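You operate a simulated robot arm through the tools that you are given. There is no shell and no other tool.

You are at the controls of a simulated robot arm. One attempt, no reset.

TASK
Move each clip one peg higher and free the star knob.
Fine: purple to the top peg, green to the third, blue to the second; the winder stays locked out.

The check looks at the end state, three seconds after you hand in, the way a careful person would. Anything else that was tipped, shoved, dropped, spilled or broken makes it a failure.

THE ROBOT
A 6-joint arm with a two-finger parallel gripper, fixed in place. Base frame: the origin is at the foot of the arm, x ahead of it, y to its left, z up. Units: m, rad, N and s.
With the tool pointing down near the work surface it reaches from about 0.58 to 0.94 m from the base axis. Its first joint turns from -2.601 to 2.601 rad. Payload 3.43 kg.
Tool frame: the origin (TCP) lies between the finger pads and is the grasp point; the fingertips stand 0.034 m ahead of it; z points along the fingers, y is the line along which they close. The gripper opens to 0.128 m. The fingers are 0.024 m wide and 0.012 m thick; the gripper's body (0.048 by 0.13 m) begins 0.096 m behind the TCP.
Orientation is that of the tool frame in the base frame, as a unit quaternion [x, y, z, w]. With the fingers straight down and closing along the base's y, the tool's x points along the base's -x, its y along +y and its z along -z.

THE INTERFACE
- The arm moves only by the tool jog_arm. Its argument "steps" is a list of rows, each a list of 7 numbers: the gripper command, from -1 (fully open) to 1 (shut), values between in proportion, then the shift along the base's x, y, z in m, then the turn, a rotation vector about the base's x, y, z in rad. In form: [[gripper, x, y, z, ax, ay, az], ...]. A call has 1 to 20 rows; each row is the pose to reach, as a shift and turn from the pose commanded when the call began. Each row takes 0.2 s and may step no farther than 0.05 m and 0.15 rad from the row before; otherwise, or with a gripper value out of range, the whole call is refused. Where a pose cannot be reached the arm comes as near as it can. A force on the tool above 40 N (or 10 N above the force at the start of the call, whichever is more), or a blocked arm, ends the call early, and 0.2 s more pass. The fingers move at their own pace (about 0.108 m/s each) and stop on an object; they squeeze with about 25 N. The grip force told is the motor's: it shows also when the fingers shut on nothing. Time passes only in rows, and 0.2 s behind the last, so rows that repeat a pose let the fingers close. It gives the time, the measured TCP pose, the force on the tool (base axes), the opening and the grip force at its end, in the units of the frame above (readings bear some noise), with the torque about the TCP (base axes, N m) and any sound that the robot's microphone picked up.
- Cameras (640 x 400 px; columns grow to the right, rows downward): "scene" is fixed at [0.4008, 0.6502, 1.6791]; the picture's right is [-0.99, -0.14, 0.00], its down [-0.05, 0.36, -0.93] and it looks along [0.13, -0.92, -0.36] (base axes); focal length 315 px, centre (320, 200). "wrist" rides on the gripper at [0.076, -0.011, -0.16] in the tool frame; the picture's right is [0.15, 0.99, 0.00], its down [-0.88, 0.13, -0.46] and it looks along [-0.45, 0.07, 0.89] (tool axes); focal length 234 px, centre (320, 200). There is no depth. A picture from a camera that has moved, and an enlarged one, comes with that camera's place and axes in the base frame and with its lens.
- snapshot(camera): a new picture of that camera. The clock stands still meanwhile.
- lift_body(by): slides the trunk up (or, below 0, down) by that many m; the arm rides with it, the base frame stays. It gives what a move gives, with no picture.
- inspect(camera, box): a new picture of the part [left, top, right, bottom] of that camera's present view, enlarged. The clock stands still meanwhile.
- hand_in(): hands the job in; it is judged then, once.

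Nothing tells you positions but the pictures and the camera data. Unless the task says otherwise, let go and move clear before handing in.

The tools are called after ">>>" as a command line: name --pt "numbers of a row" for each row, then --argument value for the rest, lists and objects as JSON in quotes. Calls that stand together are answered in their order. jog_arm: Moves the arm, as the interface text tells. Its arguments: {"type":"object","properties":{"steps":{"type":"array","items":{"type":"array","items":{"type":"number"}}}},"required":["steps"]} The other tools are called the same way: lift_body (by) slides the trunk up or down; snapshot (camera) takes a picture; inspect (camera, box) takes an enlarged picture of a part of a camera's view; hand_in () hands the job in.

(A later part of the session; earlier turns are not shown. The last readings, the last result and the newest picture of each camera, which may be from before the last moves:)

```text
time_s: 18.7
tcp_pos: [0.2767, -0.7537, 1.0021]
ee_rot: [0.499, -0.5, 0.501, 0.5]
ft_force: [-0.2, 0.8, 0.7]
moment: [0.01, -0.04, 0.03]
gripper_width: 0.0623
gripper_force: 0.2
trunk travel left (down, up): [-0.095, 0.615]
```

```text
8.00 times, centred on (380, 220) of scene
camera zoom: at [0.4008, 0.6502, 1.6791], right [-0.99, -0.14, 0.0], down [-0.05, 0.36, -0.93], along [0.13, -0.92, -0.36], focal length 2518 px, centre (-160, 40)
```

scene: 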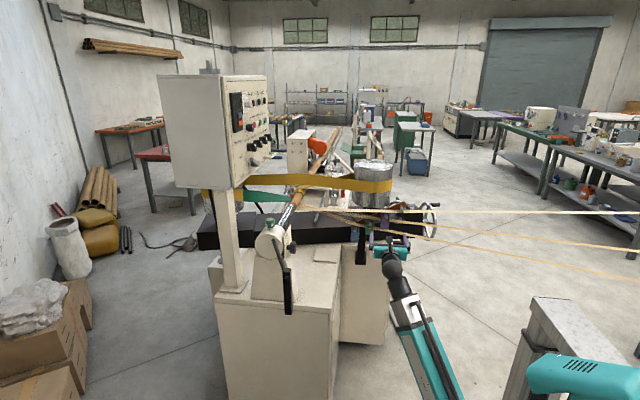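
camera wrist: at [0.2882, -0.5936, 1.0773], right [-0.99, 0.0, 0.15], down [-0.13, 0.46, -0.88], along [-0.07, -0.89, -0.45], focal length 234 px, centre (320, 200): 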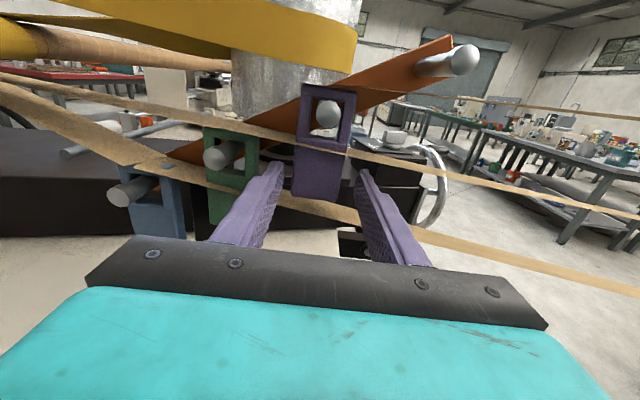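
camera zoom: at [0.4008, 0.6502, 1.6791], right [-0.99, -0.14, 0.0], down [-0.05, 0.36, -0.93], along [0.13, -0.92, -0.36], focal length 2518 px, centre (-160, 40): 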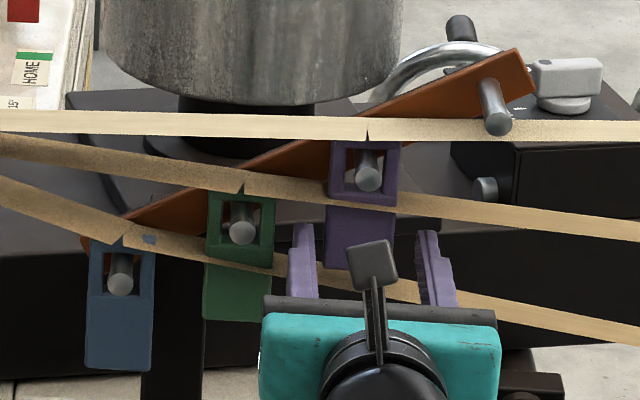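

No contact so far and the clip sits between the fingertips. I'll shift 2 mm toward +x to centre, then close on it.

>>> jog_arm --pt "0.03 0.002 0 0 0 0 0" --pt "0.2 0.002 0 0 0 0 0" --pt "0.4 0.002 0 0 0 0 0" --pt "0.7 0.002 0 0 0 0 0" --pt "1 0.002 0 0 0 0 0" --pt "1 0.002 0 0 0 0 0"

>>> snapshot --camera "wrist"

>>> inspect --camera "wrist" --box '[240, 80, 400, 220]'

```text
time_s: 20.1
tcp_pos: [0.2798, -0.7534, 1.0009]
ee_rot: [0.5, -0.5, 0.499, 0.501]
ft_force: [-0.1, -0.6, 0.7]
moment: [-0.02, 0.0, 0.0]
gripper_width: 0.0411
gripper_force: 24.6
trunk travel left (down, up): [-0.095, 0.615]
```

```text
taken
camera wrist: at [0.2908, -0.5934, 1.0769], right [-0.99, 0.0, 0.15], down [-0.13, 0.46, -0.88], along [-0.07, -0.89, -0.45], focal length 234 px, centre (320, 200)
```

wrist: 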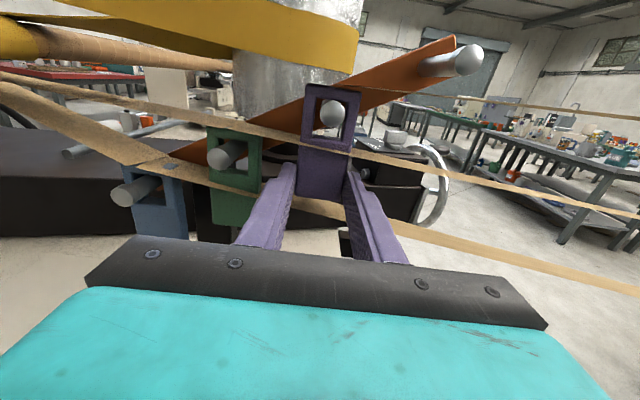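

```text
2.86 times, centred on (320, 150) of wrist
camera zoom: at [0.2908, -0.5934, 1.0769], right [-0.99, 0.0, 0.15], down [-0.13, 0.46, -0.88], along [-0.07, -0.89, -0.45], focal length 669 px, centre (320, 343)
```

zoom: 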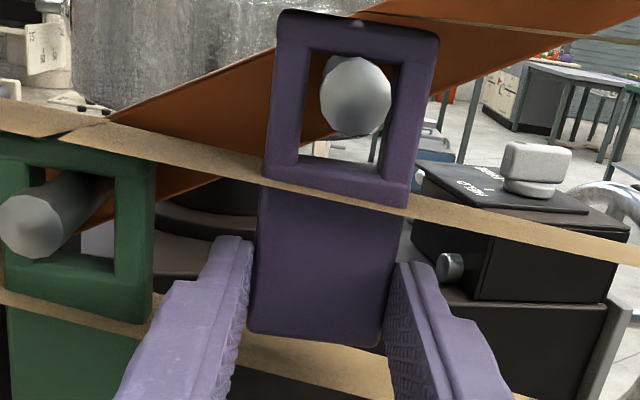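

Purple is gripped (41 mm, 24.6 N). I'll lift 4 mm to clear the peg's head, then pull straight out along +y.

>>> jog_arm --pt "1 0 0 0.002 0 0 0" --pt "1 0 0 0.0045 0 0 0" --pt "1 0 0.015 0.0045 0 0 0" --pt "1 0 0.03 0.0045 0 0 0" --pt "1 0 0.045 0.0045 0 0 0" --pt "1 0 0.06 0.0045 0 0 0"

>>> snapshot --camera "wrist"

>>> inspect --camera "wrist" --box '[240, 80, 400, 220]'

>>> inspect --camera "scene" --box '[345, 195, 415, 245]'

```text
time_s: 21.5
tcp_pos: [0.2814, -0.6918, 1.0061]
ee_rot: [-0.5, 0.5, -0.5, -0.5]
ft_force: [-0.5, -0.4, -0.7]
moment: [0.0, 0.01, 0.04]
gripper_width: 0.0412
gripper_force: 25.7
trunk travel left (down, up): [-0.095, 0.615]
```

```text
taken
camera wrist: at [0.2917, -0.533, 1.0814], right [-0.99, 0.0, 0.15], down [-0.13, 0.46, -0.88], along [-0.07, -0.89, -0.45], focal length 234 px, centre (320, 200)
```

wrist: 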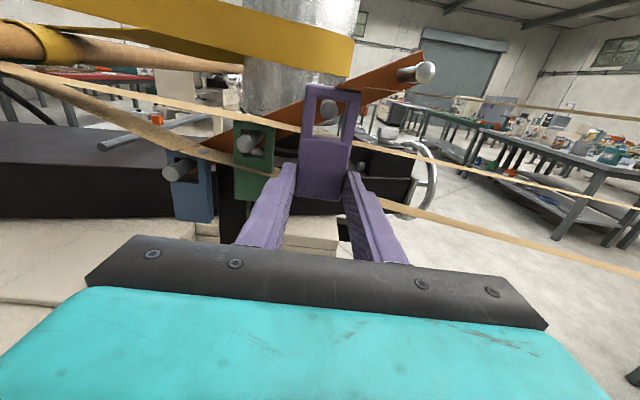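

```text
2.86 times, centred on (320, 150) of wrist
camera zoom: at [0.2917, -0.533, 1.0814], right [-0.99, 0.0, 0.15], down [-0.13, 0.46, -0.88], along [-0.07, -0.89, -0.45], focal length 669 px, centre (320, 343)
```

zoom: 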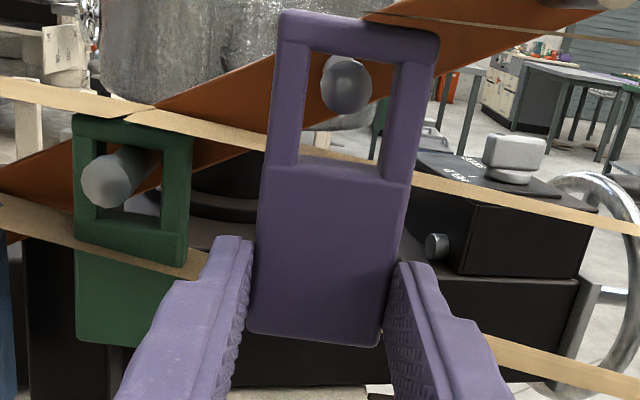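

```text
8.00 times, centred on (380, 220) of scene
camera zoom: at [0.4008, 0.6502, 1.6791], right [-0.99, -0.14, 0.0], down [-0.05, 0.36, -0.93], along [0.13, -0.92, -0.36], focal length 2518 px, centre (-160, 40)
```

zoom: 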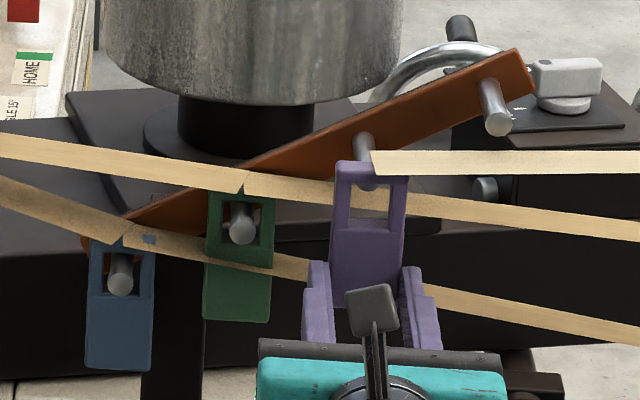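

The purple clip is off its peg. The strip 1 segment to its left seems to have disappeared, so I'll check the wider view before going on.

>>> snapshot --camera "scene"

>>> inspect --camera "scene" --box '[280, 170, 440, 270]'

>>> inspect --camera "wrist" --box '[0, 30, 320, 230]'

>>> inspect --camera "wrist" --box '[300, 30, 620, 230]'

```text
taken
```

scene: 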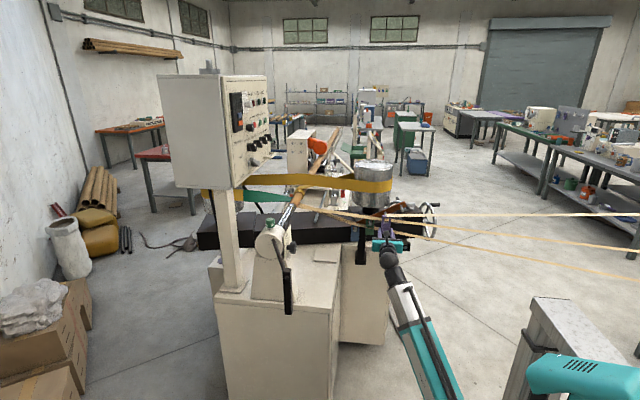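

```text
4.00 times, centred on (360, 220) of scene
camera zoom: at [0.4008, 0.6502, 1.6791], right [-0.99, -0.14, 0.0], down [-0.05, 0.36, -0.93], along [0.13, -0.92, -0.36], focal length 1259 px, centre (160, 120)
```

zoom: 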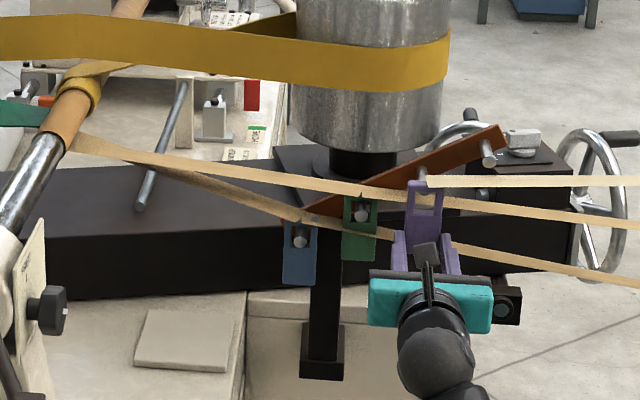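

```text
2.00 times, centred on (160, 130) of wrist
camera zoom: at [0.2917, -0.533, 1.0814], right [-0.99, 0.0, 0.15], down [-0.13, 0.46, -0.88], along [-0.07, -0.89, -0.45], focal length 468 px, centre (640, 340)
```

zoom: 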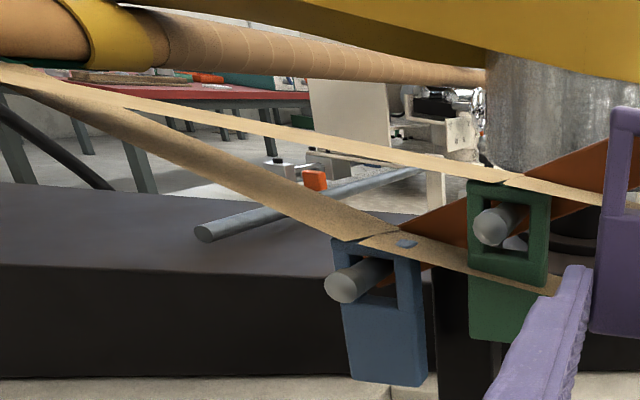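

```text
2.00 times, centred on (460, 130) of wrist
camera zoom: at [0.2917, -0.533, 1.0814], right [-0.99, 0.0, 0.15], down [-0.13, 0.46, -0.88], along [-0.07, -0.89, -0.45], focal length 468 px, centre (40, 340)
```

zoom: 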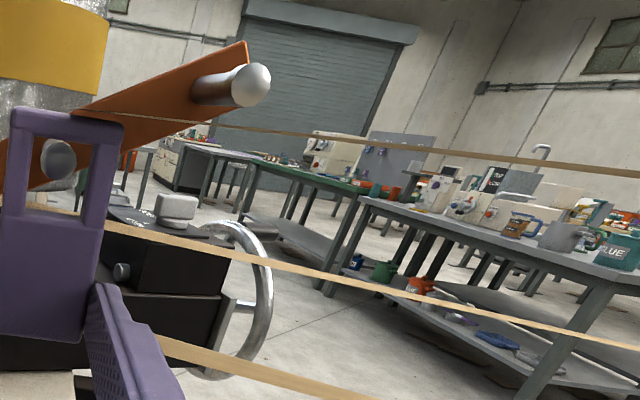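

The left part of strip 1 is simply no longer drawn while its clip is off the peg; nothing fell. I'll carry the clip across to the front of the top peg and check alignment before sliding it on.

>>> jog_arm --pt "1 0 0.005 0.0135 0 0 0" --pt "1 -0.024 0.005 0.027 0 0 0" --pt "1 -0.048 0.005 0.0405 0 0 0" --pt "1 -0.072 0.005 0.0405 0 0 0" --pt "1 -0.072 0.005 0.0405 0 0 0"

>>> snapshot --camera "wrist"

>>> inspect --camera "wrist" --box '[290, 80, 370, 155]'

>>> inspect --camera "scene" --box '[360, 185, 430, 235]'

```text
time_s: 22.7
tcp_pos: [0.2095, -0.6867, 1.0486]
ee_rot: [0.5, -0.5, 0.501, 0.499]
ft_force: [0.0, -0.2, 0.2]
moment: [0.01, 0.02, 0.0]
gripper_width: 0.0408
gripper_force: 25.1
trunk travel left (down, up): [-0.095, 0.615]
```

```text
taken
camera wrist: at [0.2194, -0.5281, 1.1238], right [-0.99, 0.0, 0.15], down [-0.13, 0.46, -0.88], along [-0.07, -0.89, -0.45], focal length 234 px, centre (320, 200)
```

wrist: 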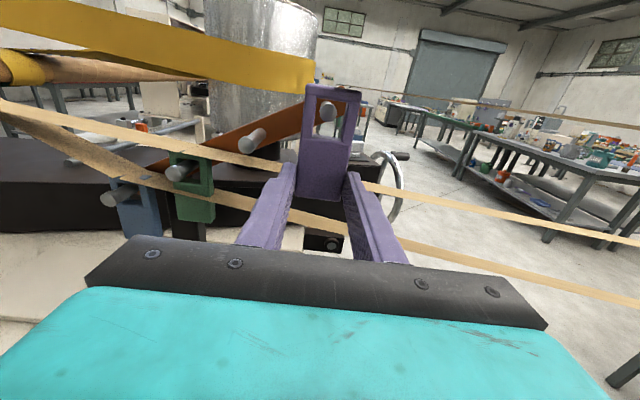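

```text
5.33 times, centred on (330, 118) of wrist
camera zoom: at [0.2194, -0.5281, 1.1238], right [-0.99, 0.0, 0.15], down [-0.13, 0.46, -0.88], along [-0.07, -0.89, -0.45], focal length 1249 px, centre (267, 640)
```

zoom: 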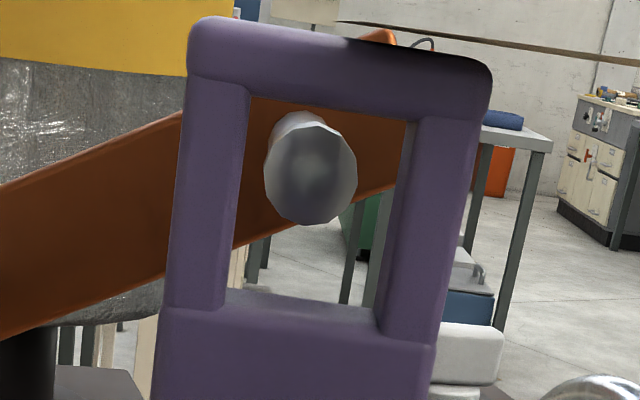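

```text
8.00 times, centred on (395, 210) of scene
camera zoom: at [0.4008, 0.6502, 1.6791], right [-0.99, -0.14, 0.0], down [-0.05, 0.36, -0.93], along [0.13, -0.92, -0.36], focal length 2518 px, centre (-280, 120)
```

zoom: 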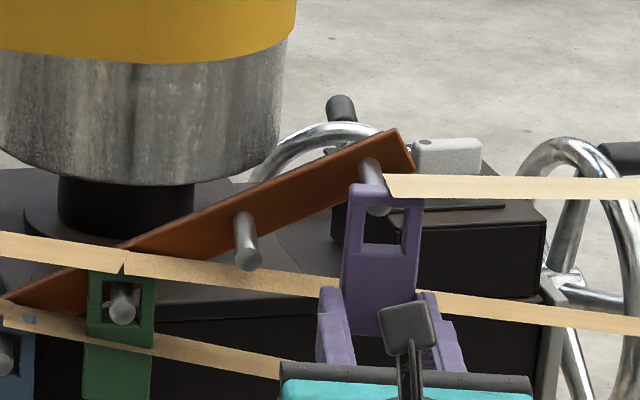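

The peg tip and the window centre coincide within about 1 mm. I'll slide the clip onto the top peg, back to the same depth as before.

>>> jog_arm --pt "1 0 -0.015 0 0 0 0" --pt "1 0 -0.03 0 0 0 0" --pt "1 0 -0.045 0 0 0 0" --pt "1 0 -0.065 0 0 0 0" --pt "1 0 -0.065 0 0 0 0"

>>> inspect --camera "wrist" --box '[280, 70, 380, 220]'

>>> inspect --camera "scene" --box '[360, 185, 430, 235]'

```text
time_s: 23.9
tcp_pos: [0.2086, -0.7511, 1.0475]
ee_rot: [0.5, -0.5, 0.501, 0.499]
ft_force: [1.1, 0.2, -1.0]
moment: [0.04, 0.0, -0.02]
gripper_width: 0.0411
gripper_force: 25.1
trunk travel left (down, up): [-0.095, 0.615]
```

```text
2.67 times, centred on (330, 145) of wrist
camera zoom: at [0.2185, -0.5907, 1.1228], right [-0.99, 0.0, 0.15], down [-0.13, 0.46, -0.88], along [-0.07, -0.89, -0.45], focal length 624 px, centre (293, 347)
```

zoom: 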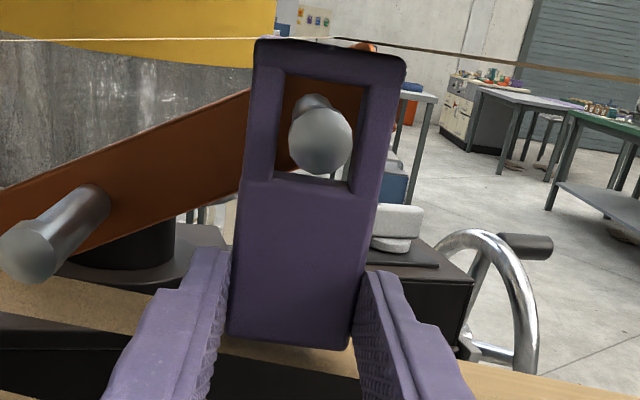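

```text
8.00 times, centred on (395, 210) of scene
camera zoom: at [0.4008, 0.6502, 1.6791], right [-0.99, -0.14, 0.0], down [-0.05, 0.36, -0.93], along [0.13, -0.92, -0.36], focal length 2518 px, centre (-280, 120)
```

zoom: 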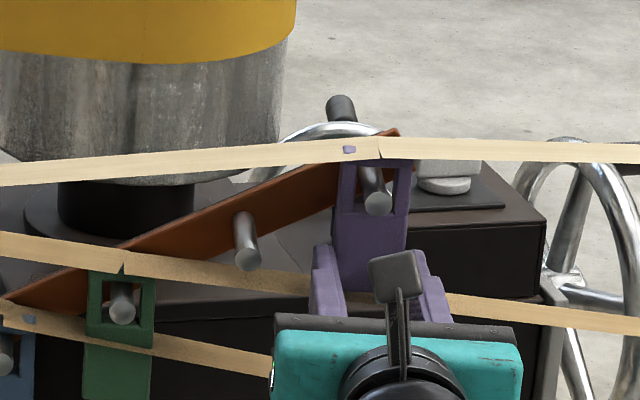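

The peg is through the window and the strip is drawn over the clip again at the top peg. I'll lower 5 mm so its top bar rests on the peg, then open slightly.

>>> jog_arm --pt "1 0 0 -0.002 0 0 0" --pt "1 0 0 -0.004 0 0 0" --pt "1 0 0 -0.0055 0 0 0" --pt "1 0 0 -0.0055 0 0 0"

>>> inspect --camera "wrist" --box '[280, 70, 380, 220]'

```text
time_s: 24.9
tcp_pos: [0.21, -0.751, 1.0414]
ee_rot: [0.499, -0.5, 0.5, 0.501]
ft_force: [0.5, 0.1, -1.5]
moment: [0.02, -0.03, -0.03]
gripper_width: 0.041
gripper_force: 24.7
trunk travel left (down, up): [-0.095, 0.615]
```

```text
2.67 times, centred on (330, 145) of wrist
camera zoom: at [0.2199, -0.5908, 1.1175], right [-0.99, 0.0, 0.15], down [-0.13, 0.46, -0.88], along [-0.07, -0.89, -0.45], focal length 624 px, centre (293, 347)
```

zoom: 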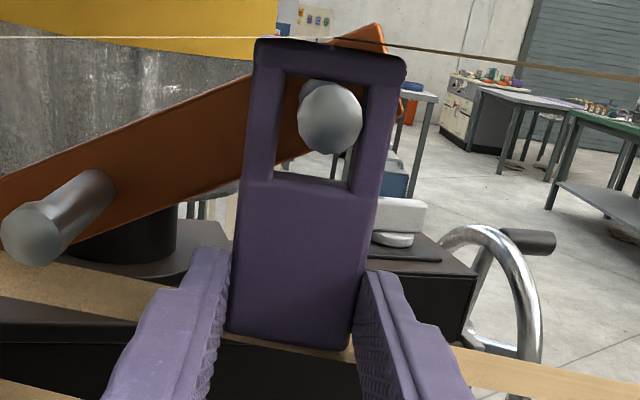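

Nearly seated. I'll lower one more millimetre and open to release.

>>> jog_arm --pt "1 0 0 -0.001 0 0 0" --pt "0.3 0 0 -0.001 0 0 0" --pt "0.1 0 0 -0.001 0 0 0" --pt "0.03 0 0 -0.001 0 0 0" --pt "0.03 0 0 -0.001 0 0 0"

>>> inspect --camera "wrist" --box '[280, 70, 380, 220]'

```text
time_s: 26.1
tcp_pos: [0.211, -0.7513, 1.0406]
ee_rot: [-0.5, 0.5, -0.499, -0.5]
ft_force: [0.7, 0.5, -0.8]
moment: [0.01, -0.01, -0.02]
gripper_width: 0.0622
gripper_force: 0.1
trunk travel left (down, up): [-0.095, 0.615]
```

```text
2.67 times, centred on (330, 145) of wrist
camera zoom: at [0.2206, -0.5916, 1.1166], right [-0.99, 0.0, 0.15], down [-0.13, 0.46, -0.88], along [-0.07, -0.89, -0.45], focal length 624 px, centre (293, 347)
```

zoom: 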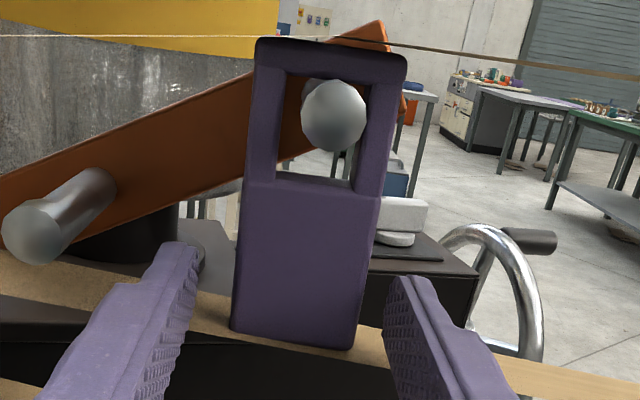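

Purple hangs freely on the top peg. I'll back straight out and go to the green clip (one pitch lower-left of purple's old peg) at a standoff.

>>> jog_arm --pt "0.03 0 0.03 0 0 0 0" --pt "0.03 0 0.065 0 0 0 0" --pt "0.03 0.04 0.075 -0.025 0 0 0" --pt "0.03 0.08 0.075 -0.05 0 0 0" --pt "0.03 0.12 0.07 -0.07 0 0 0" --pt "0.03 0.1415 0.06 -0.0785 0 0 0" --pt "0.03 0.1415 0.06 -0.0785 0 0 0"

>>> snapshot --camera "wrist"

>>> inspect --camera "wrist" --box '[240, 90, 400, 220]'

>>> inspect --camera "scene" --box '[335, 185, 425, 255]'

```text
time_s: 27.7
tcp_pos: [0.3512, -0.6905, 0.9628]
ee_rot: [0.5, -0.5, 0.5, 0.5]
ft_force: [-0.7, -0.2, 0.6]
moment: [-0.03, 0.01, 0.01]
gripper_width: 0.0619
gripper_force: 0.0
trunk travel left (down, up): [-0.095, 0.615]
```

```text
taken
camera wrist: at [0.3621, -0.5312, 1.0394], right [-0.99, 0.0, 0.15], down [-0.13, 0.46, -0.88], along [-0.07, -0.89, -0.45], focal length 234 px, centre (320, 200)
```

wrist: 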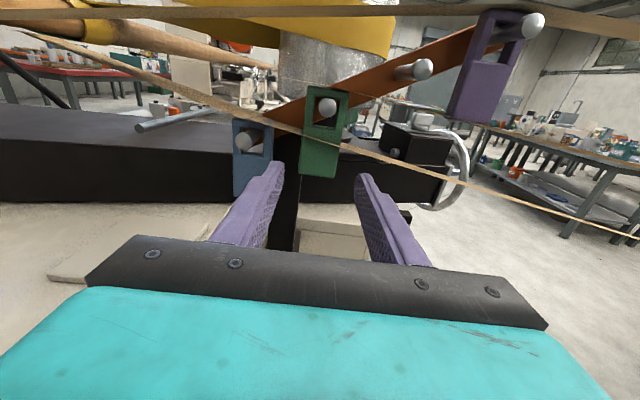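

```text
3.08 times, centred on (320, 155) of wrist
camera zoom: at [0.3621, -0.5312, 1.0394], right [-0.99, 0.0, 0.15], down [-0.13, 0.46, -0.88], along [-0.07, -0.89, -0.45], focal length 720 px, centre (320, 338)
```

zoom: 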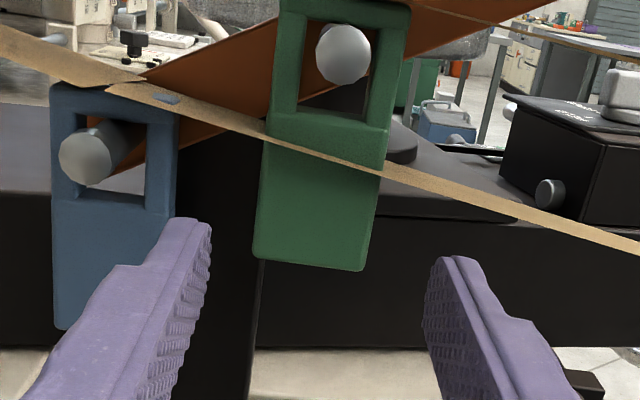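

```text
5.71 times, centred on (380, 220) of scene
camera zoom: at [0.4008, 0.6502, 1.6791], right [-0.99, -0.14, 0.0], down [-0.05, 0.36, -0.93], along [0.13, -0.92, -0.36], focal length 1799 px, centre (-23, 86)
```

zoom: 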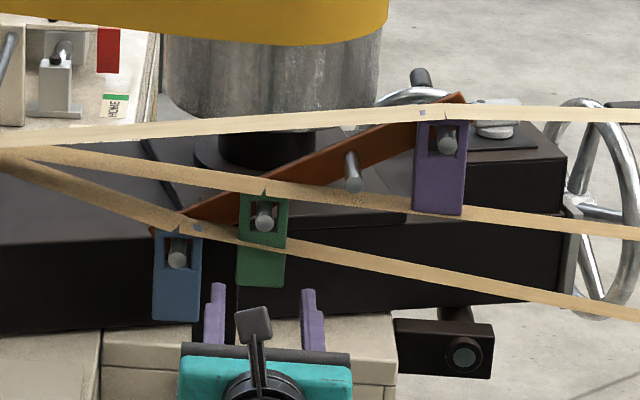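

Green is centred at x≈0.352 and its bottom at z≈0.945; I'm aligned within 1 mm. I'll advance around it and close.

>>> jog_arm --pt "0.03 0.001 -0.02 -0.001 0 0 0" --pt "0.03 0.001 -0.04 -0.001 0 0 0" --pt "0.03 0.001 -0.06 -0.001 0 0 0" --pt "0.03 0.001 -0.06 -0.001 0 0 0"

>>> inspect --camera "wrist" --box '[240, 80, 400, 220]'

```text
time_s: 28.7
tcp_pos: [0.3539, -0.7506, 0.9625]
ee_rot: [0.499, -0.5, 0.5, 0.5]
ft_force: [0.2, -0.9, 1.4]
moment: [0.05, 0.01, -0.01]
gripper_width: 0.0621
gripper_force: 0.0
trunk travel left (down, up): [-0.095, 0.615]
```

```text
2.86 times, centred on (320, 150) of wrist
camera zoom: at [0.3635, -0.591, 1.0384], right [-0.99, 0.0, 0.15], down [-0.13, 0.46, -0.88], along [-0.07, -0.89, -0.45], focal length 669 px, centre (320, 343)
```

zoom: 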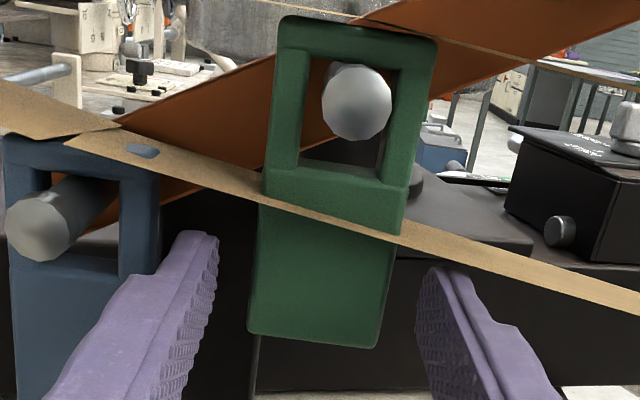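

>>> jog_arm --pt "0.2 0 -0.001 0 0 0 0" --pt "0.4 0 -0.001 0 0 0 0" --pt "0.7 0 -0.001 0 0 0 0" --pt "1 0 -0.001 0 0 0 0" --pt "1 0 -0.001 0 0 0 0"

>>> inspect --camera "wrist" --box '[240, 80, 400, 220]'

```text
time_s: 29.9
tcp_pos: [0.3523, -0.7517, 0.9616]
ee_rot: [-0.499, 0.501, -0.499, -0.501]
ft_force: [-0.3, -0.6, 0.1]
moment: [0.01, 0.02, 0.02]
gripper_width: 0.0409
gripper_force: 24.8
trunk travel left (down, up): [-0.095, 0.615]
```

```text
2.86 times, centred on (320, 150) of wrist
camera zoom: at [0.363, -0.5921, 1.0376], right [-0.99, 0.0, 0.15], down [-0.13, 0.46, -0.88], along [-0.07, -0.89, -0.45], focal length 669 px, centre (320, 343)
```

zoom: 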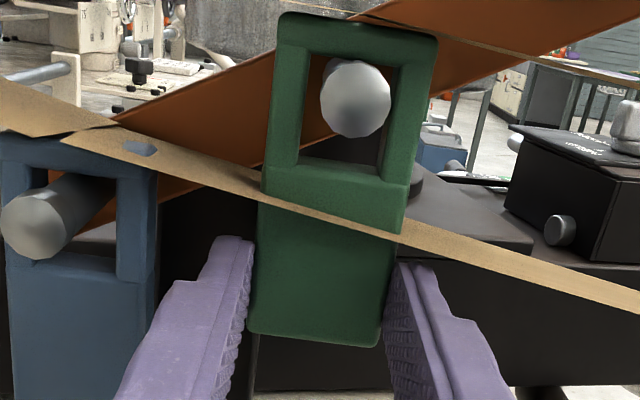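

Green is gripped (41 mm, 24.8 N). Same move: lift 4.5 mm, pull out, shift one pitch up-right, then check alignment with the third peg.

>>> jog_arm --pt "1 0 0 0.002 0 0 0" --pt "1 0 0 0.0045 0 0 0" --pt "1 0 0.015 0.0045 0 0 0" --pt "1 0 0.03 0.0045 0 0 0" --pt "1 0 0.045 0.0045 0 0 0" --pt "1 0 0.065 0.0045 0 0 0" --pt "1 0 0.067 0.018 0 0 0" --pt "1 -0.024 0.067 0.032 0 0 0" --pt "1 -0.048 0.067 0.0447 0 0 0" --pt "1 -0.072 0.067 0.0447 0 0 0" --pt "1 -0.072 0.067 0.0447 0 0 0"

>>> snapshot --camera "wrist"

>>> inspect --camera "wrist" --box '[290, 80, 370, 155]'

>>> inspect --camera "scene" --box '[345, 190, 425, 240]'

```text
time_s: 32.3
tcp_pos: [0.2824, -0.6845, 1.0032]
ee_rot: [0.5, -0.5, 0.499, 0.5]
ft_force: [1.0, 0.2, -0.6]
moment: [0.01, 0.02, 0.01]
gripper_width: 0.0411
gripper_force: 24.4
trunk travel left (down, up): [-0.095, 0.615]
```

```text
taken
camera wrist: at [0.2924, -0.5255, 1.0797], right [-0.99, 0.0, 0.15], down [-0.13, 0.46, -0.88], along [-0.07, -0.89, -0.45], focal length 234 px, centre (320, 200)
```

wrist: 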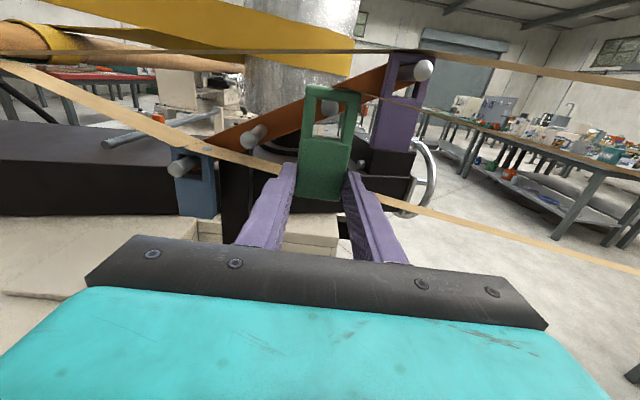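

```text
5.33 times, centred on (330, 118) of wrist
camera zoom: at [0.2924, -0.5255, 1.0797], right [-0.99, 0.0, 0.15], down [-0.13, 0.46, -0.88], along [-0.07, -0.89, -0.45], focal length 1249 px, centre (267, 640)
```

zoom: 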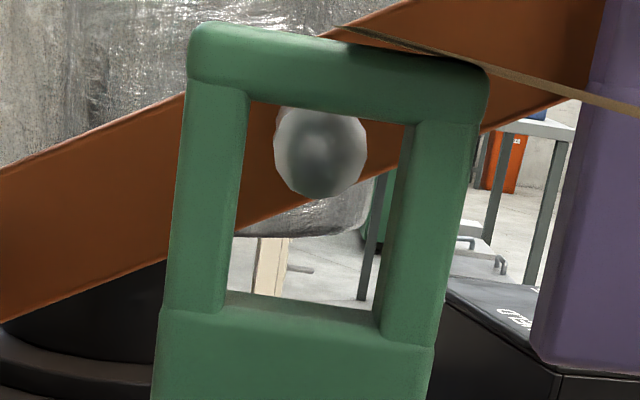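

```text
8.00 times, centred on (385, 215) of scene
camera zoom: at [0.4008, 0.6502, 1.6791], right [-0.99, -0.14, 0.0], down [-0.05, 0.36, -0.93], along [0.13, -0.92, -0.36], focal length 2518 px, centre (-200, 80)
```

zoom: 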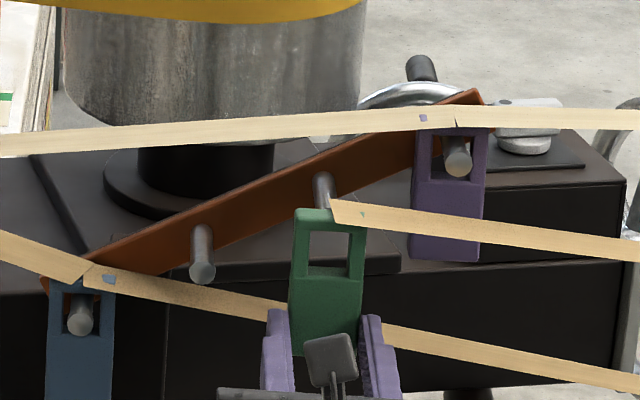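

The window is about 3.5 mm low and 1.5 mm too far toward +x relative to the peg. I'll correct that and re-check before inserting.

>>> jog_arm --pt "1 -0.0015 0 0.0035 0 0 0" --pt "1 -0.0015 0 0.0035 0 0 0"

>>> inspect --camera "wrist" --box '[290, 80, 370, 155]'

```text
time_s: 32.9
tcp_pos: [0.2795, -0.6857, 1.0078]
ee_rot: [0.5, -0.5, 0.501, 0.5]
ft_force: [-0.6, 0.2, -0.9]
moment: [0.01, 0.0, 0.01]
gripper_width: 0.0408
gripper_force: 24.7
trunk travel left (down, up): [-0.095, 0.615]
```

```text
5.33 times, centred on (330, 118) of wrist
camera zoom: at [0.2897, -0.5257, 1.0835], right [-0.99, 0.0, 0.15], down [-0.13, 0.46, -0.88], along [-0.07, -0.89, -0.45], focal length 1249 px, centre (267, 640)
```

zoom: 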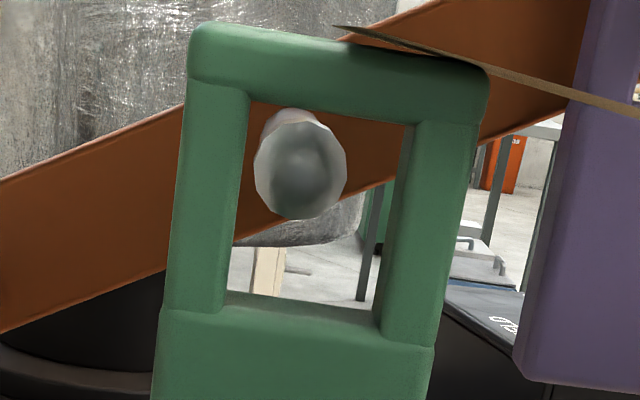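

Now within about 1.3 mm both ways. Sliding green onto the third peg.

>>> jog_arm --pt "1 0.0007 -0.015 0.001 0 0 0" --pt "1 0.0007 -0.03 0.001 0 0 0" --pt "1 0.0007 -0.045 0.001 0 0 0" --pt "1 0.0007 -0.066 0.001 0 0 0" --pt "1 0.0007 -0.066 0.001 0 0 0"

>>> inspect --camera "wrist" --box '[280, 70, 380, 220]'

>>> inspect --camera "scene" --box '[345, 190, 425, 240]'

```text
time_s: 34.1
tcp_pos: [0.2797, -0.7505, 1.0106]
ee_rot: [0.5, -0.5, 0.501, 0.5]
ft_force: [-0.4, 0.5, -0.5]
moment: [0.04, -0.01, -0.02]
gripper_width: 0.0409
gripper_force: 25.1
trunk travel left (down, up): [-0.095, 0.615]
```

```text
2.67 times, centred on (330, 145) of wrist
camera zoom: at [0.289, -0.5908, 1.0858], right [-0.99, 0.0, 0.15], down [-0.13, 0.46, -0.88], along [-0.07, -0.89, -0.45], focal length 624 px, centre (293, 347)
```

zoom: 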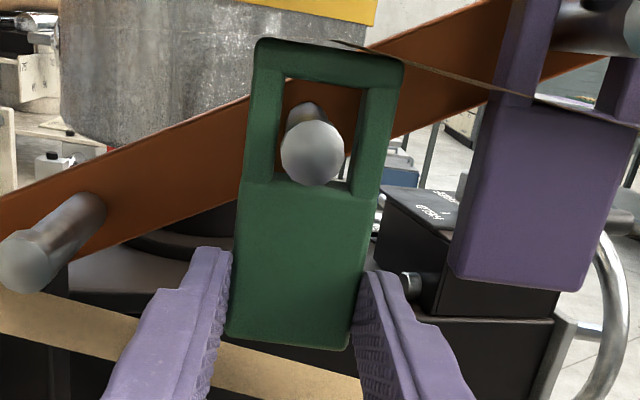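

```text
8.00 times, centred on (385, 215) of scene
camera zoom: at [0.4008, 0.6502, 1.6791], right [-0.99, -0.14, 0.0], down [-0.05, 0.36, -0.93], along [0.13, -0.92, -0.36], focal length 2518 px, centre (-200, 80)
```

zoom: 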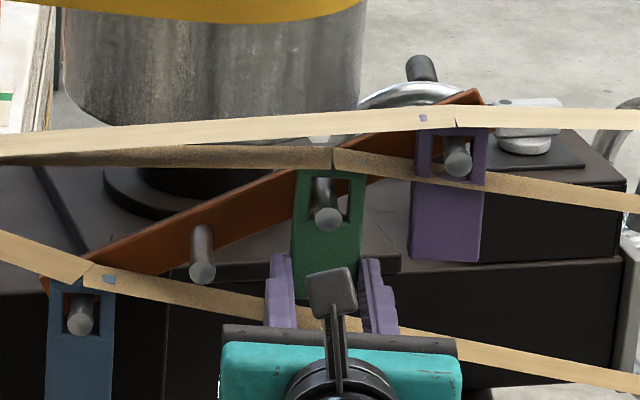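

Green is on the third peg; about 9 mm above its hanging height. Lowering gently.

>>> jog_arm --pt "1 0 0 -0.003 0 0 0" --pt "1 0 0 -0.006 0 0 0" --pt "1 0 0 -0.008 0 0 0" --pt "1 0 0 -0.008 0 0 0"

>>> inspect --camera "wrist" --box '[280, 70, 380, 220]'

```text
time_s: 35.1
tcp_pos: [0.2802, -0.7493, 1.0024]
ee_rot: [-0.5, 0.5, -0.499, -0.5]
ft_force: [-0.4, -0.4, -0.2]
moment: [0.04, 0.0, -0.03]
gripper_width: 0.0412
gripper_force: 25.4
trunk travel left (down, up): [-0.095, 0.615]
```

```text
2.67 times, centred on (330, 145) of wrist
camera zoom: at [0.2901, -0.5904, 1.0785], right [-0.99, 0.0, 0.15], down [-0.13, 0.46, -0.88], along [-0.07, -0.89, -0.45], focal length 624 px, centre (293, 347)
```

zoom: 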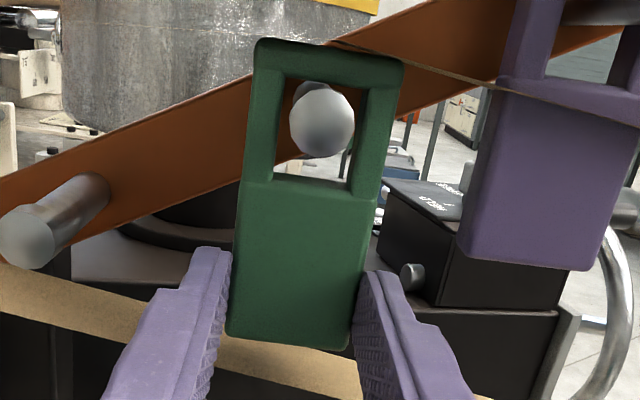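

>>> jog_arm --pt "1 0 0 -0.0015 0 0 0" --pt "1 0 0 -0.0018 0 0 0" --pt "0.3 0 0 -0.0018 0 0 0" --pt "0.1 0 0 -0.0018 0 0 0" --pt "0.03 0 0 -0.0018 0 0 0" --pt "0.03 0 0 -0.0018 0 0 0"

>>> inspect --camera "wrist" --box '[280, 70, 380, 220]'

```text
time_s: 36.5
tcp_pos: [0.2788, -0.7512, 1.0012]
ee_rot: [0.5, -0.5, 0.5, 0.5]
ft_force: [-0.3, -0.3, 0.2]
moment: [-0.01, 0.01, 0.01]
gripper_width: 0.062
gripper_force: 0.0
trunk travel left (down, up): [-0.095, 0.615]
```

```text
2.67 times, centred on (330, 145) of wrist
camera zoom: at [0.2897, -0.5912, 1.0762], right [-0.99, 0.0, 0.15], down [-0.13, 0.46, -0.88], along [-0.07, -0.89, -0.45], focal length 624 px, centre (293, 347)
```

zoom: 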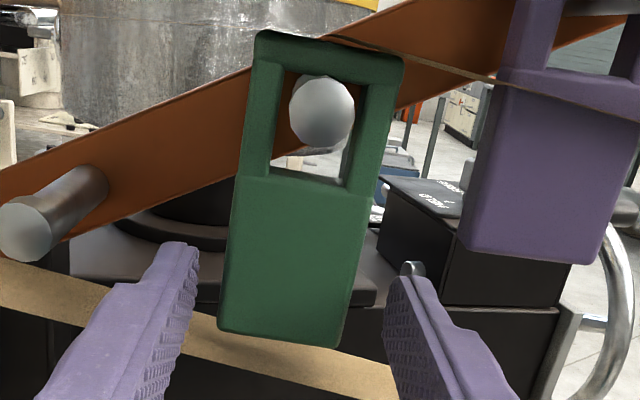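

Green hangs on the third peg. Backing out and moving to the blue clip's standoff.

>>> jog_arm --pt "0.03 0 0.03 0 0 0 0" --pt "0.03 0 0.065 0 0 0 0" --pt "0.03 0.04 0.075 -0.025 0 0 0" --pt "0.03 0.08 0.075 -0.05 0 0 0" --pt "0.03 0.12 0.07 -0.07 0 0 0" --pt "0.03 0.145 0.06 -0.078 0 0 0" --pt "0.03 0.145 0.06 -0.078 0 0 0"

>>> snapshot --camera "wrist"

>>> inspect --camera "wrist" --box '[240, 90, 400, 220]'

>>> inspect --camera "scene" --box '[335, 185, 425, 255]'

```text
time_s: 38.1
tcp_pos: [0.4231, -0.693, 0.924]
ee_rot: [0.5, -0.5, 0.5, 0.5]
ft_force: [0.1, 0.7, -0.1]
moment: [0.0, -0.02, -0.02]
gripper_width: 0.0622
gripper_force: 0.0
trunk travel left (down, up): [-0.095, 0.615]
```

```text
taken
camera wrist: at [0.4338, -0.5327, 0.9998], right [-0.99, 0.0, 0.15], down [-0.13, 0.46, -0.88], along [-0.07, -0.89, -0.45], focal length 234 px, centre (320, 200)
```

wrist: 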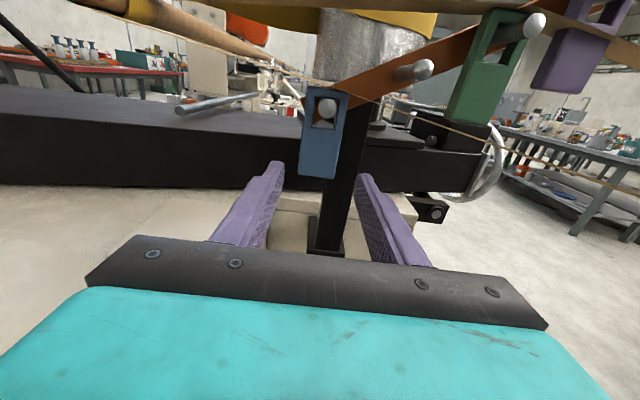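

```text
3.08 times, centred on (320, 155) of wrist
camera zoom: at [0.4338, -0.5327, 0.9998], right [-0.99, 0.0, 0.15], down [-0.13, 0.46, -0.88], along [-0.07, -0.89, -0.45], focal length 720 px, centre (320, 338)
```

zoom: 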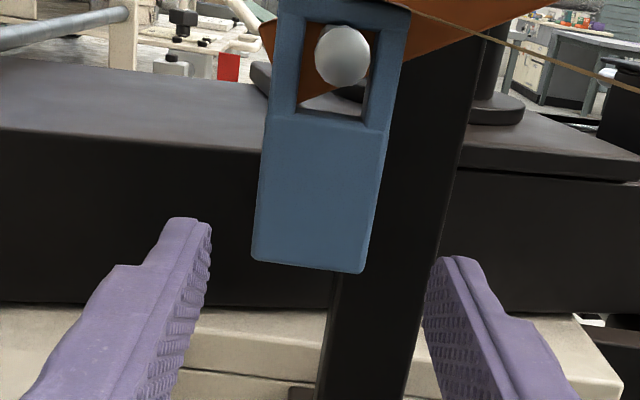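

```text
5.71 times, centred on (380, 220) of scene
camera zoom: at [0.4008, 0.6502, 1.6791], right [-0.99, -0.14, 0.0], down [-0.05, 0.36, -0.93], along [0.13, -0.92, -0.36], focal length 1799 px, centre (-23, 86)
```

zoom: 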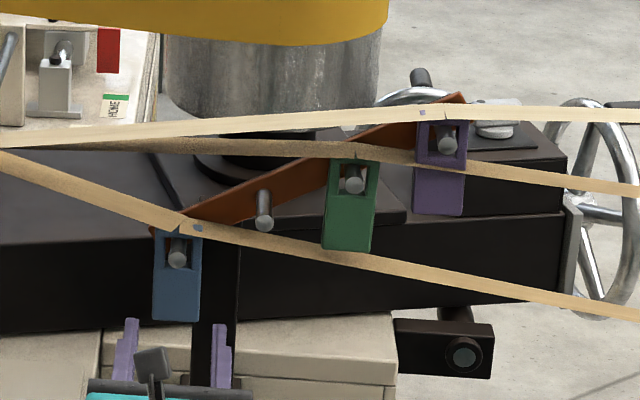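

Blue is centred at x≈0.424 with its bottom at z≈0.906. I'll lower 3 mm, advance around it and close.

>>> jog_arm --pt "0.03 0.001 -0.02 -0.003 0 0 0" --pt "0.03 0.001 -0.04 -0.003 0 0 0" --pt "0.03 0.001 -0.06 -0.003 0 0 0" --pt "0.03 0.001 -0.06 -0.003 0 0 0"

>>> inspect --camera "wrist" --box '[240, 80, 400, 220]'

>>> inspect --camera "scene" --box '[365, 195, 420, 235]'

```text
time_s: 39.1
tcp_pos: [0.4233, -0.7528, 0.9204]
ee_rot: [0.499, -0.5, 0.5, 0.5]
ft_force: [-0.4, -0.3, 0.2]
moment: [0.0, -0.01, -0.01]
gripper_width: 0.0618
gripper_force: 0.0
trunk travel left (down, up): [-0.095, 0.615]
```

```text
2.86 times, centred on (320, 150) of wrist
camera zoom: at [0.4335, -0.5927, 0.9966], right [-0.99, 0.0, 0.15], down [-0.13, 0.46, -0.88], along [-0.07, -0.89, -0.45], focal length 669 px, centre (320, 343)
```

zoom: 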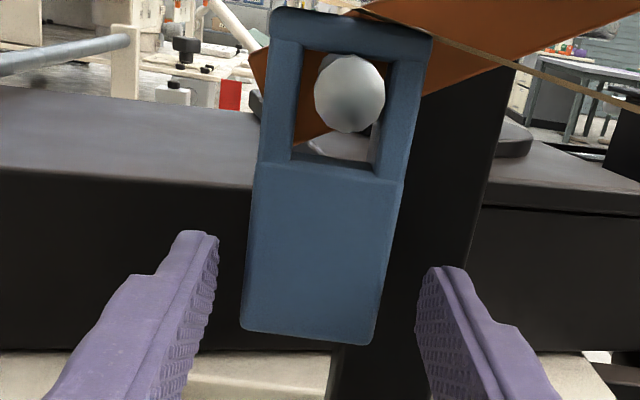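

```text
10.00 times, centred on (392, 215) of scene
camera zoom: at [0.4008, 0.6502, 1.6791], right [-0.99, -0.14, 0.0], down [-0.05, 0.36, -0.93], along [0.13, -0.92, -0.36], focal length 3148 px, centre (-405, 50)
```

zoom: 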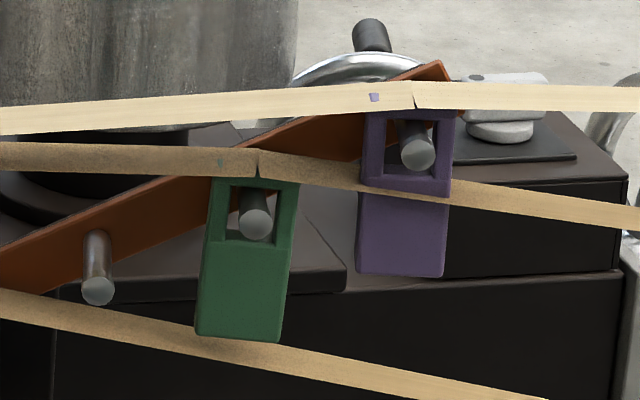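

The fingers are about 2 mm off centre; I'll shift +2 mm in x and close on blue.

>>> jog_arm --pt "0.03 0.0015 -0.001 0 0 0 0" --pt "0.2 0.0015 -0.001 0 0 0 0" --pt "0.4 0.0015 -0.001 0 0 0 0" --pt "0.7 0.0015 -0.001 0 0 0 0" --pt "1 0.0015 -0.001 0 0 0 0" --pt "1 0.0015 -0.001 0 0 0 0"

>>> inspect --camera "wrist" --box '[240, 80, 400, 220]'

```text
time_s: 40.5
tcp_pos: [0.4253, -0.7532, 0.9202]
ee_rot: [0.5, -0.5, 0.5, 0.5]
ft_force: [0.6, 1.3, -0.1]
moment: [0.01, 0.03, 0.01]
gripper_width: 0.041
gripper_force: 24.4
trunk travel left (down, up): [-0.095, 0.615]
```

```text
2.86 times, centred on (320, 150) of wrist
camera zoom: at [0.4359, -0.5937, 0.9959], right [-0.99, 0.0, 0.15], down [-0.13, 0.46, -0.88], along [-0.07, -0.89, -0.45], focal length 669 px, centre (320, 343)
```

zoom: 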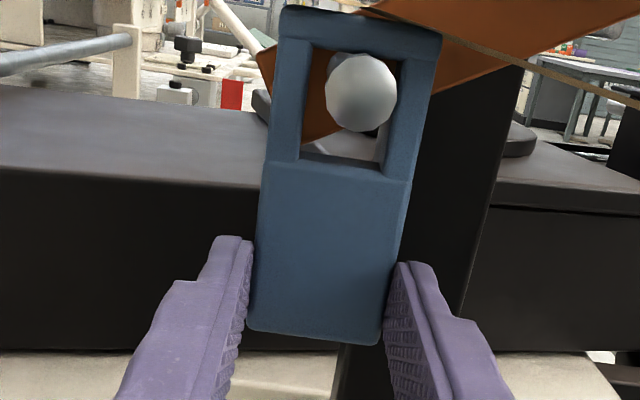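

Blue gripped (24.4 N). Lift, pull out and move one pitch up to the second peg's front.

>>> jog_arm --pt "1 0 0 0.002 0 0 0" --pt "1 0 0 0.0045 0 0 0" --pt "1 0 0.015 0.0045 0 0 0" --pt "1 0 0.03 0.0045 0 0 0" --pt "1 0 0.045 0.0045 0 0 0" --pt "1 0 0.065 0.0045 0 0 0" --pt "1 0 0.067 0.018 0 0 0" --pt "1 -0.024 0.067 0.032 0 0 0" --pt "1 -0.048 0.067 0.047 0 0 0" --pt "1 -0.0725 0.067 0.047 0 0 0" --pt "1 -0.0725 0.067 0.047 0 0 0"

>>> snapshot --camera "wrist"

>>> inspect --camera "wrist" --box '[290, 80, 370, 155]'

>>> inspect --camera "scene" --box '[335, 190, 425, 250]'

```text
time_s: 42.9
tcp_pos: [0.3536, -0.6828, 0.9649]
ee_rot: [0.501, -0.499, 0.501, 0.499]
ft_force: [-0.8, 0.0, -0.7]
moment: [0.01, 0.04, -0.01]
gripper_width: 0.041
gripper_force: 25.1
trunk travel left (down, up): [-0.095, 0.615]
```

```text
taken
camera wrist: at [0.3652, -0.5235, 1.04], right [-0.99, 0.0, 0.15], down [-0.13, 0.46, -0.88], along [-0.07, -0.89, -0.45], focal length 234 px, centre (320, 200)
```

wrist: 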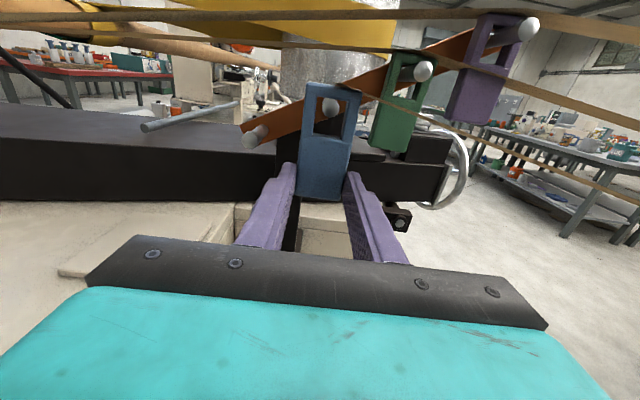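

```text
5.33 times, centred on (330, 118) of wrist
camera zoom: at [0.3652, -0.5235, 1.04], right [-0.99, 0.0, 0.15], down [-0.13, 0.46, -0.88], along [-0.07, -0.89, -0.45], focal length 1249 px, centre (267, 640)
```

zoom: 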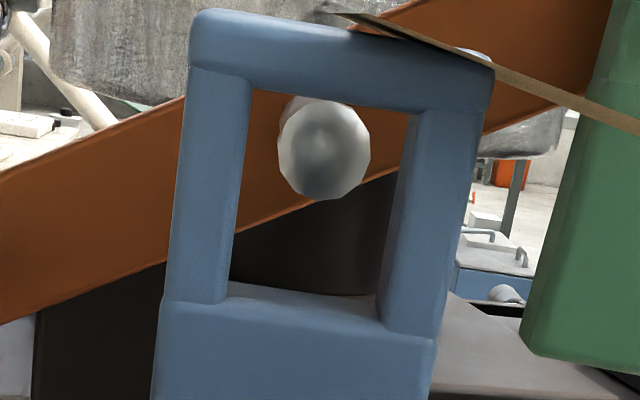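

```text
6.67 times, centred on (380, 220) of scene
camera zoom: at [0.4008, 0.6502, 1.6791], right [-0.99, -0.14, 0.0], down [-0.05, 0.36, -0.93], along [0.13, -0.92, -0.36], focal length 2099 px, centre (-80, 67)
```

zoom: 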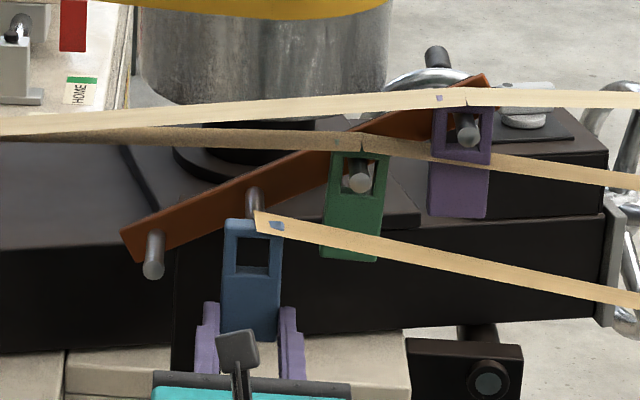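

Window is about 2 mm toward +x and 2.6 mm low. Correcting, then sliding it onto the second peg.

>>> jog_arm --pt "1 -0.0018 0 0.003 0 0 0" --pt "1 -0.0018 0 0.003 0 0 0"

>>> inspect --camera "wrist" --box '[290, 80, 370, 155]'

```text
time_s: 43.5
tcp_pos: [0.3522, -0.6838, 0.9674]
ee_rot: [-0.5, 0.501, -0.5, -0.5]
ft_force: [0.9, -0.1, -0.4]
moment: [0.03, -0.01, -0.02]
gripper_width: 0.0411
gripper_force: 25.0
trunk travel left (down, up): [-0.095, 0.615]
```

```text
5.33 times, centred on (330, 118) of wrist
camera zoom: at [0.3626, -0.5243, 1.0434], right [-0.99, 0.0, 0.15], down [-0.13, 0.46, -0.88], along [-0.07, -0.89, -0.45], focal length 1249 px, centre (267, 640)
```

zoom: 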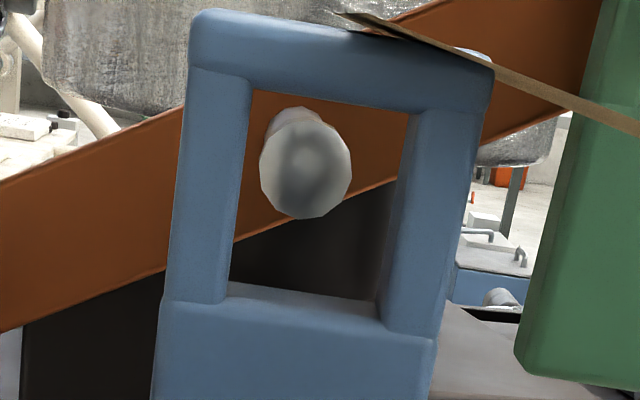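

Aligned to within 1 mm. Inserting blue.

>>> jog_arm --pt "1 0.0004 -0.015 0 0 0 0" --pt "1 0.0004 -0.03 0 0 0 0" --pt "1 0.0004 -0.045 0 0 0 0" --pt "1 0.0004 -0.067 0 0 0 0" --pt "1 0.0004 -0.067 0 0 0 0"

>>> inspect --camera "wrist" --box '[280, 70, 380, 220]'

>>> inspect --camera "scene" --box '[335, 190, 425, 250]'

```text
time_s: 44.7
tcp_pos: [0.3534, -0.7537, 0.967]
ee_rot: [0.5, -0.5, 0.501, 0.5]
ft_force: [1.2, -0.4, -0.9]
moment: [0.0, 0.0, 0.0]
gripper_width: 0.0409
gripper_force: 24.5
trunk travel left (down, up): [-0.095, 0.615]
```

```text
2.67 times, centred on (330, 145) of wrist
camera zoom: at [0.3647, -0.5938, 1.0434], right [-0.99, 0.0, 0.15], down [-0.13, 0.46, -0.88], along [-0.07, -0.89, -0.45], focal length 624 px, centre (293, 347)
```

zoom: 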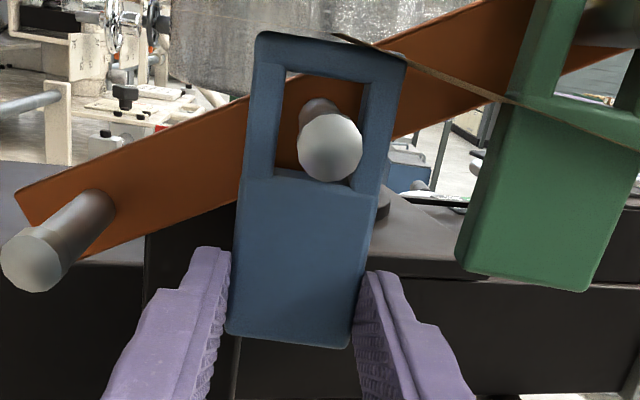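

```text
6.67 times, centred on (380, 220) of scene
camera zoom: at [0.4008, 0.6502, 1.6791], right [-0.99, -0.14, 0.0], down [-0.05, 0.36, -0.93], along [0.13, -0.92, -0.36], focal length 2099 px, centre (-80, 67)
```

zoom: 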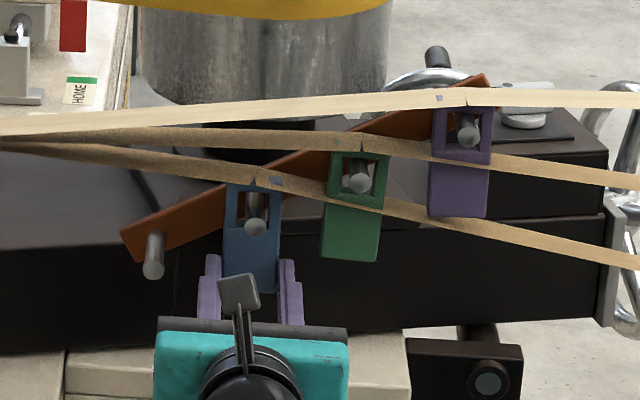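

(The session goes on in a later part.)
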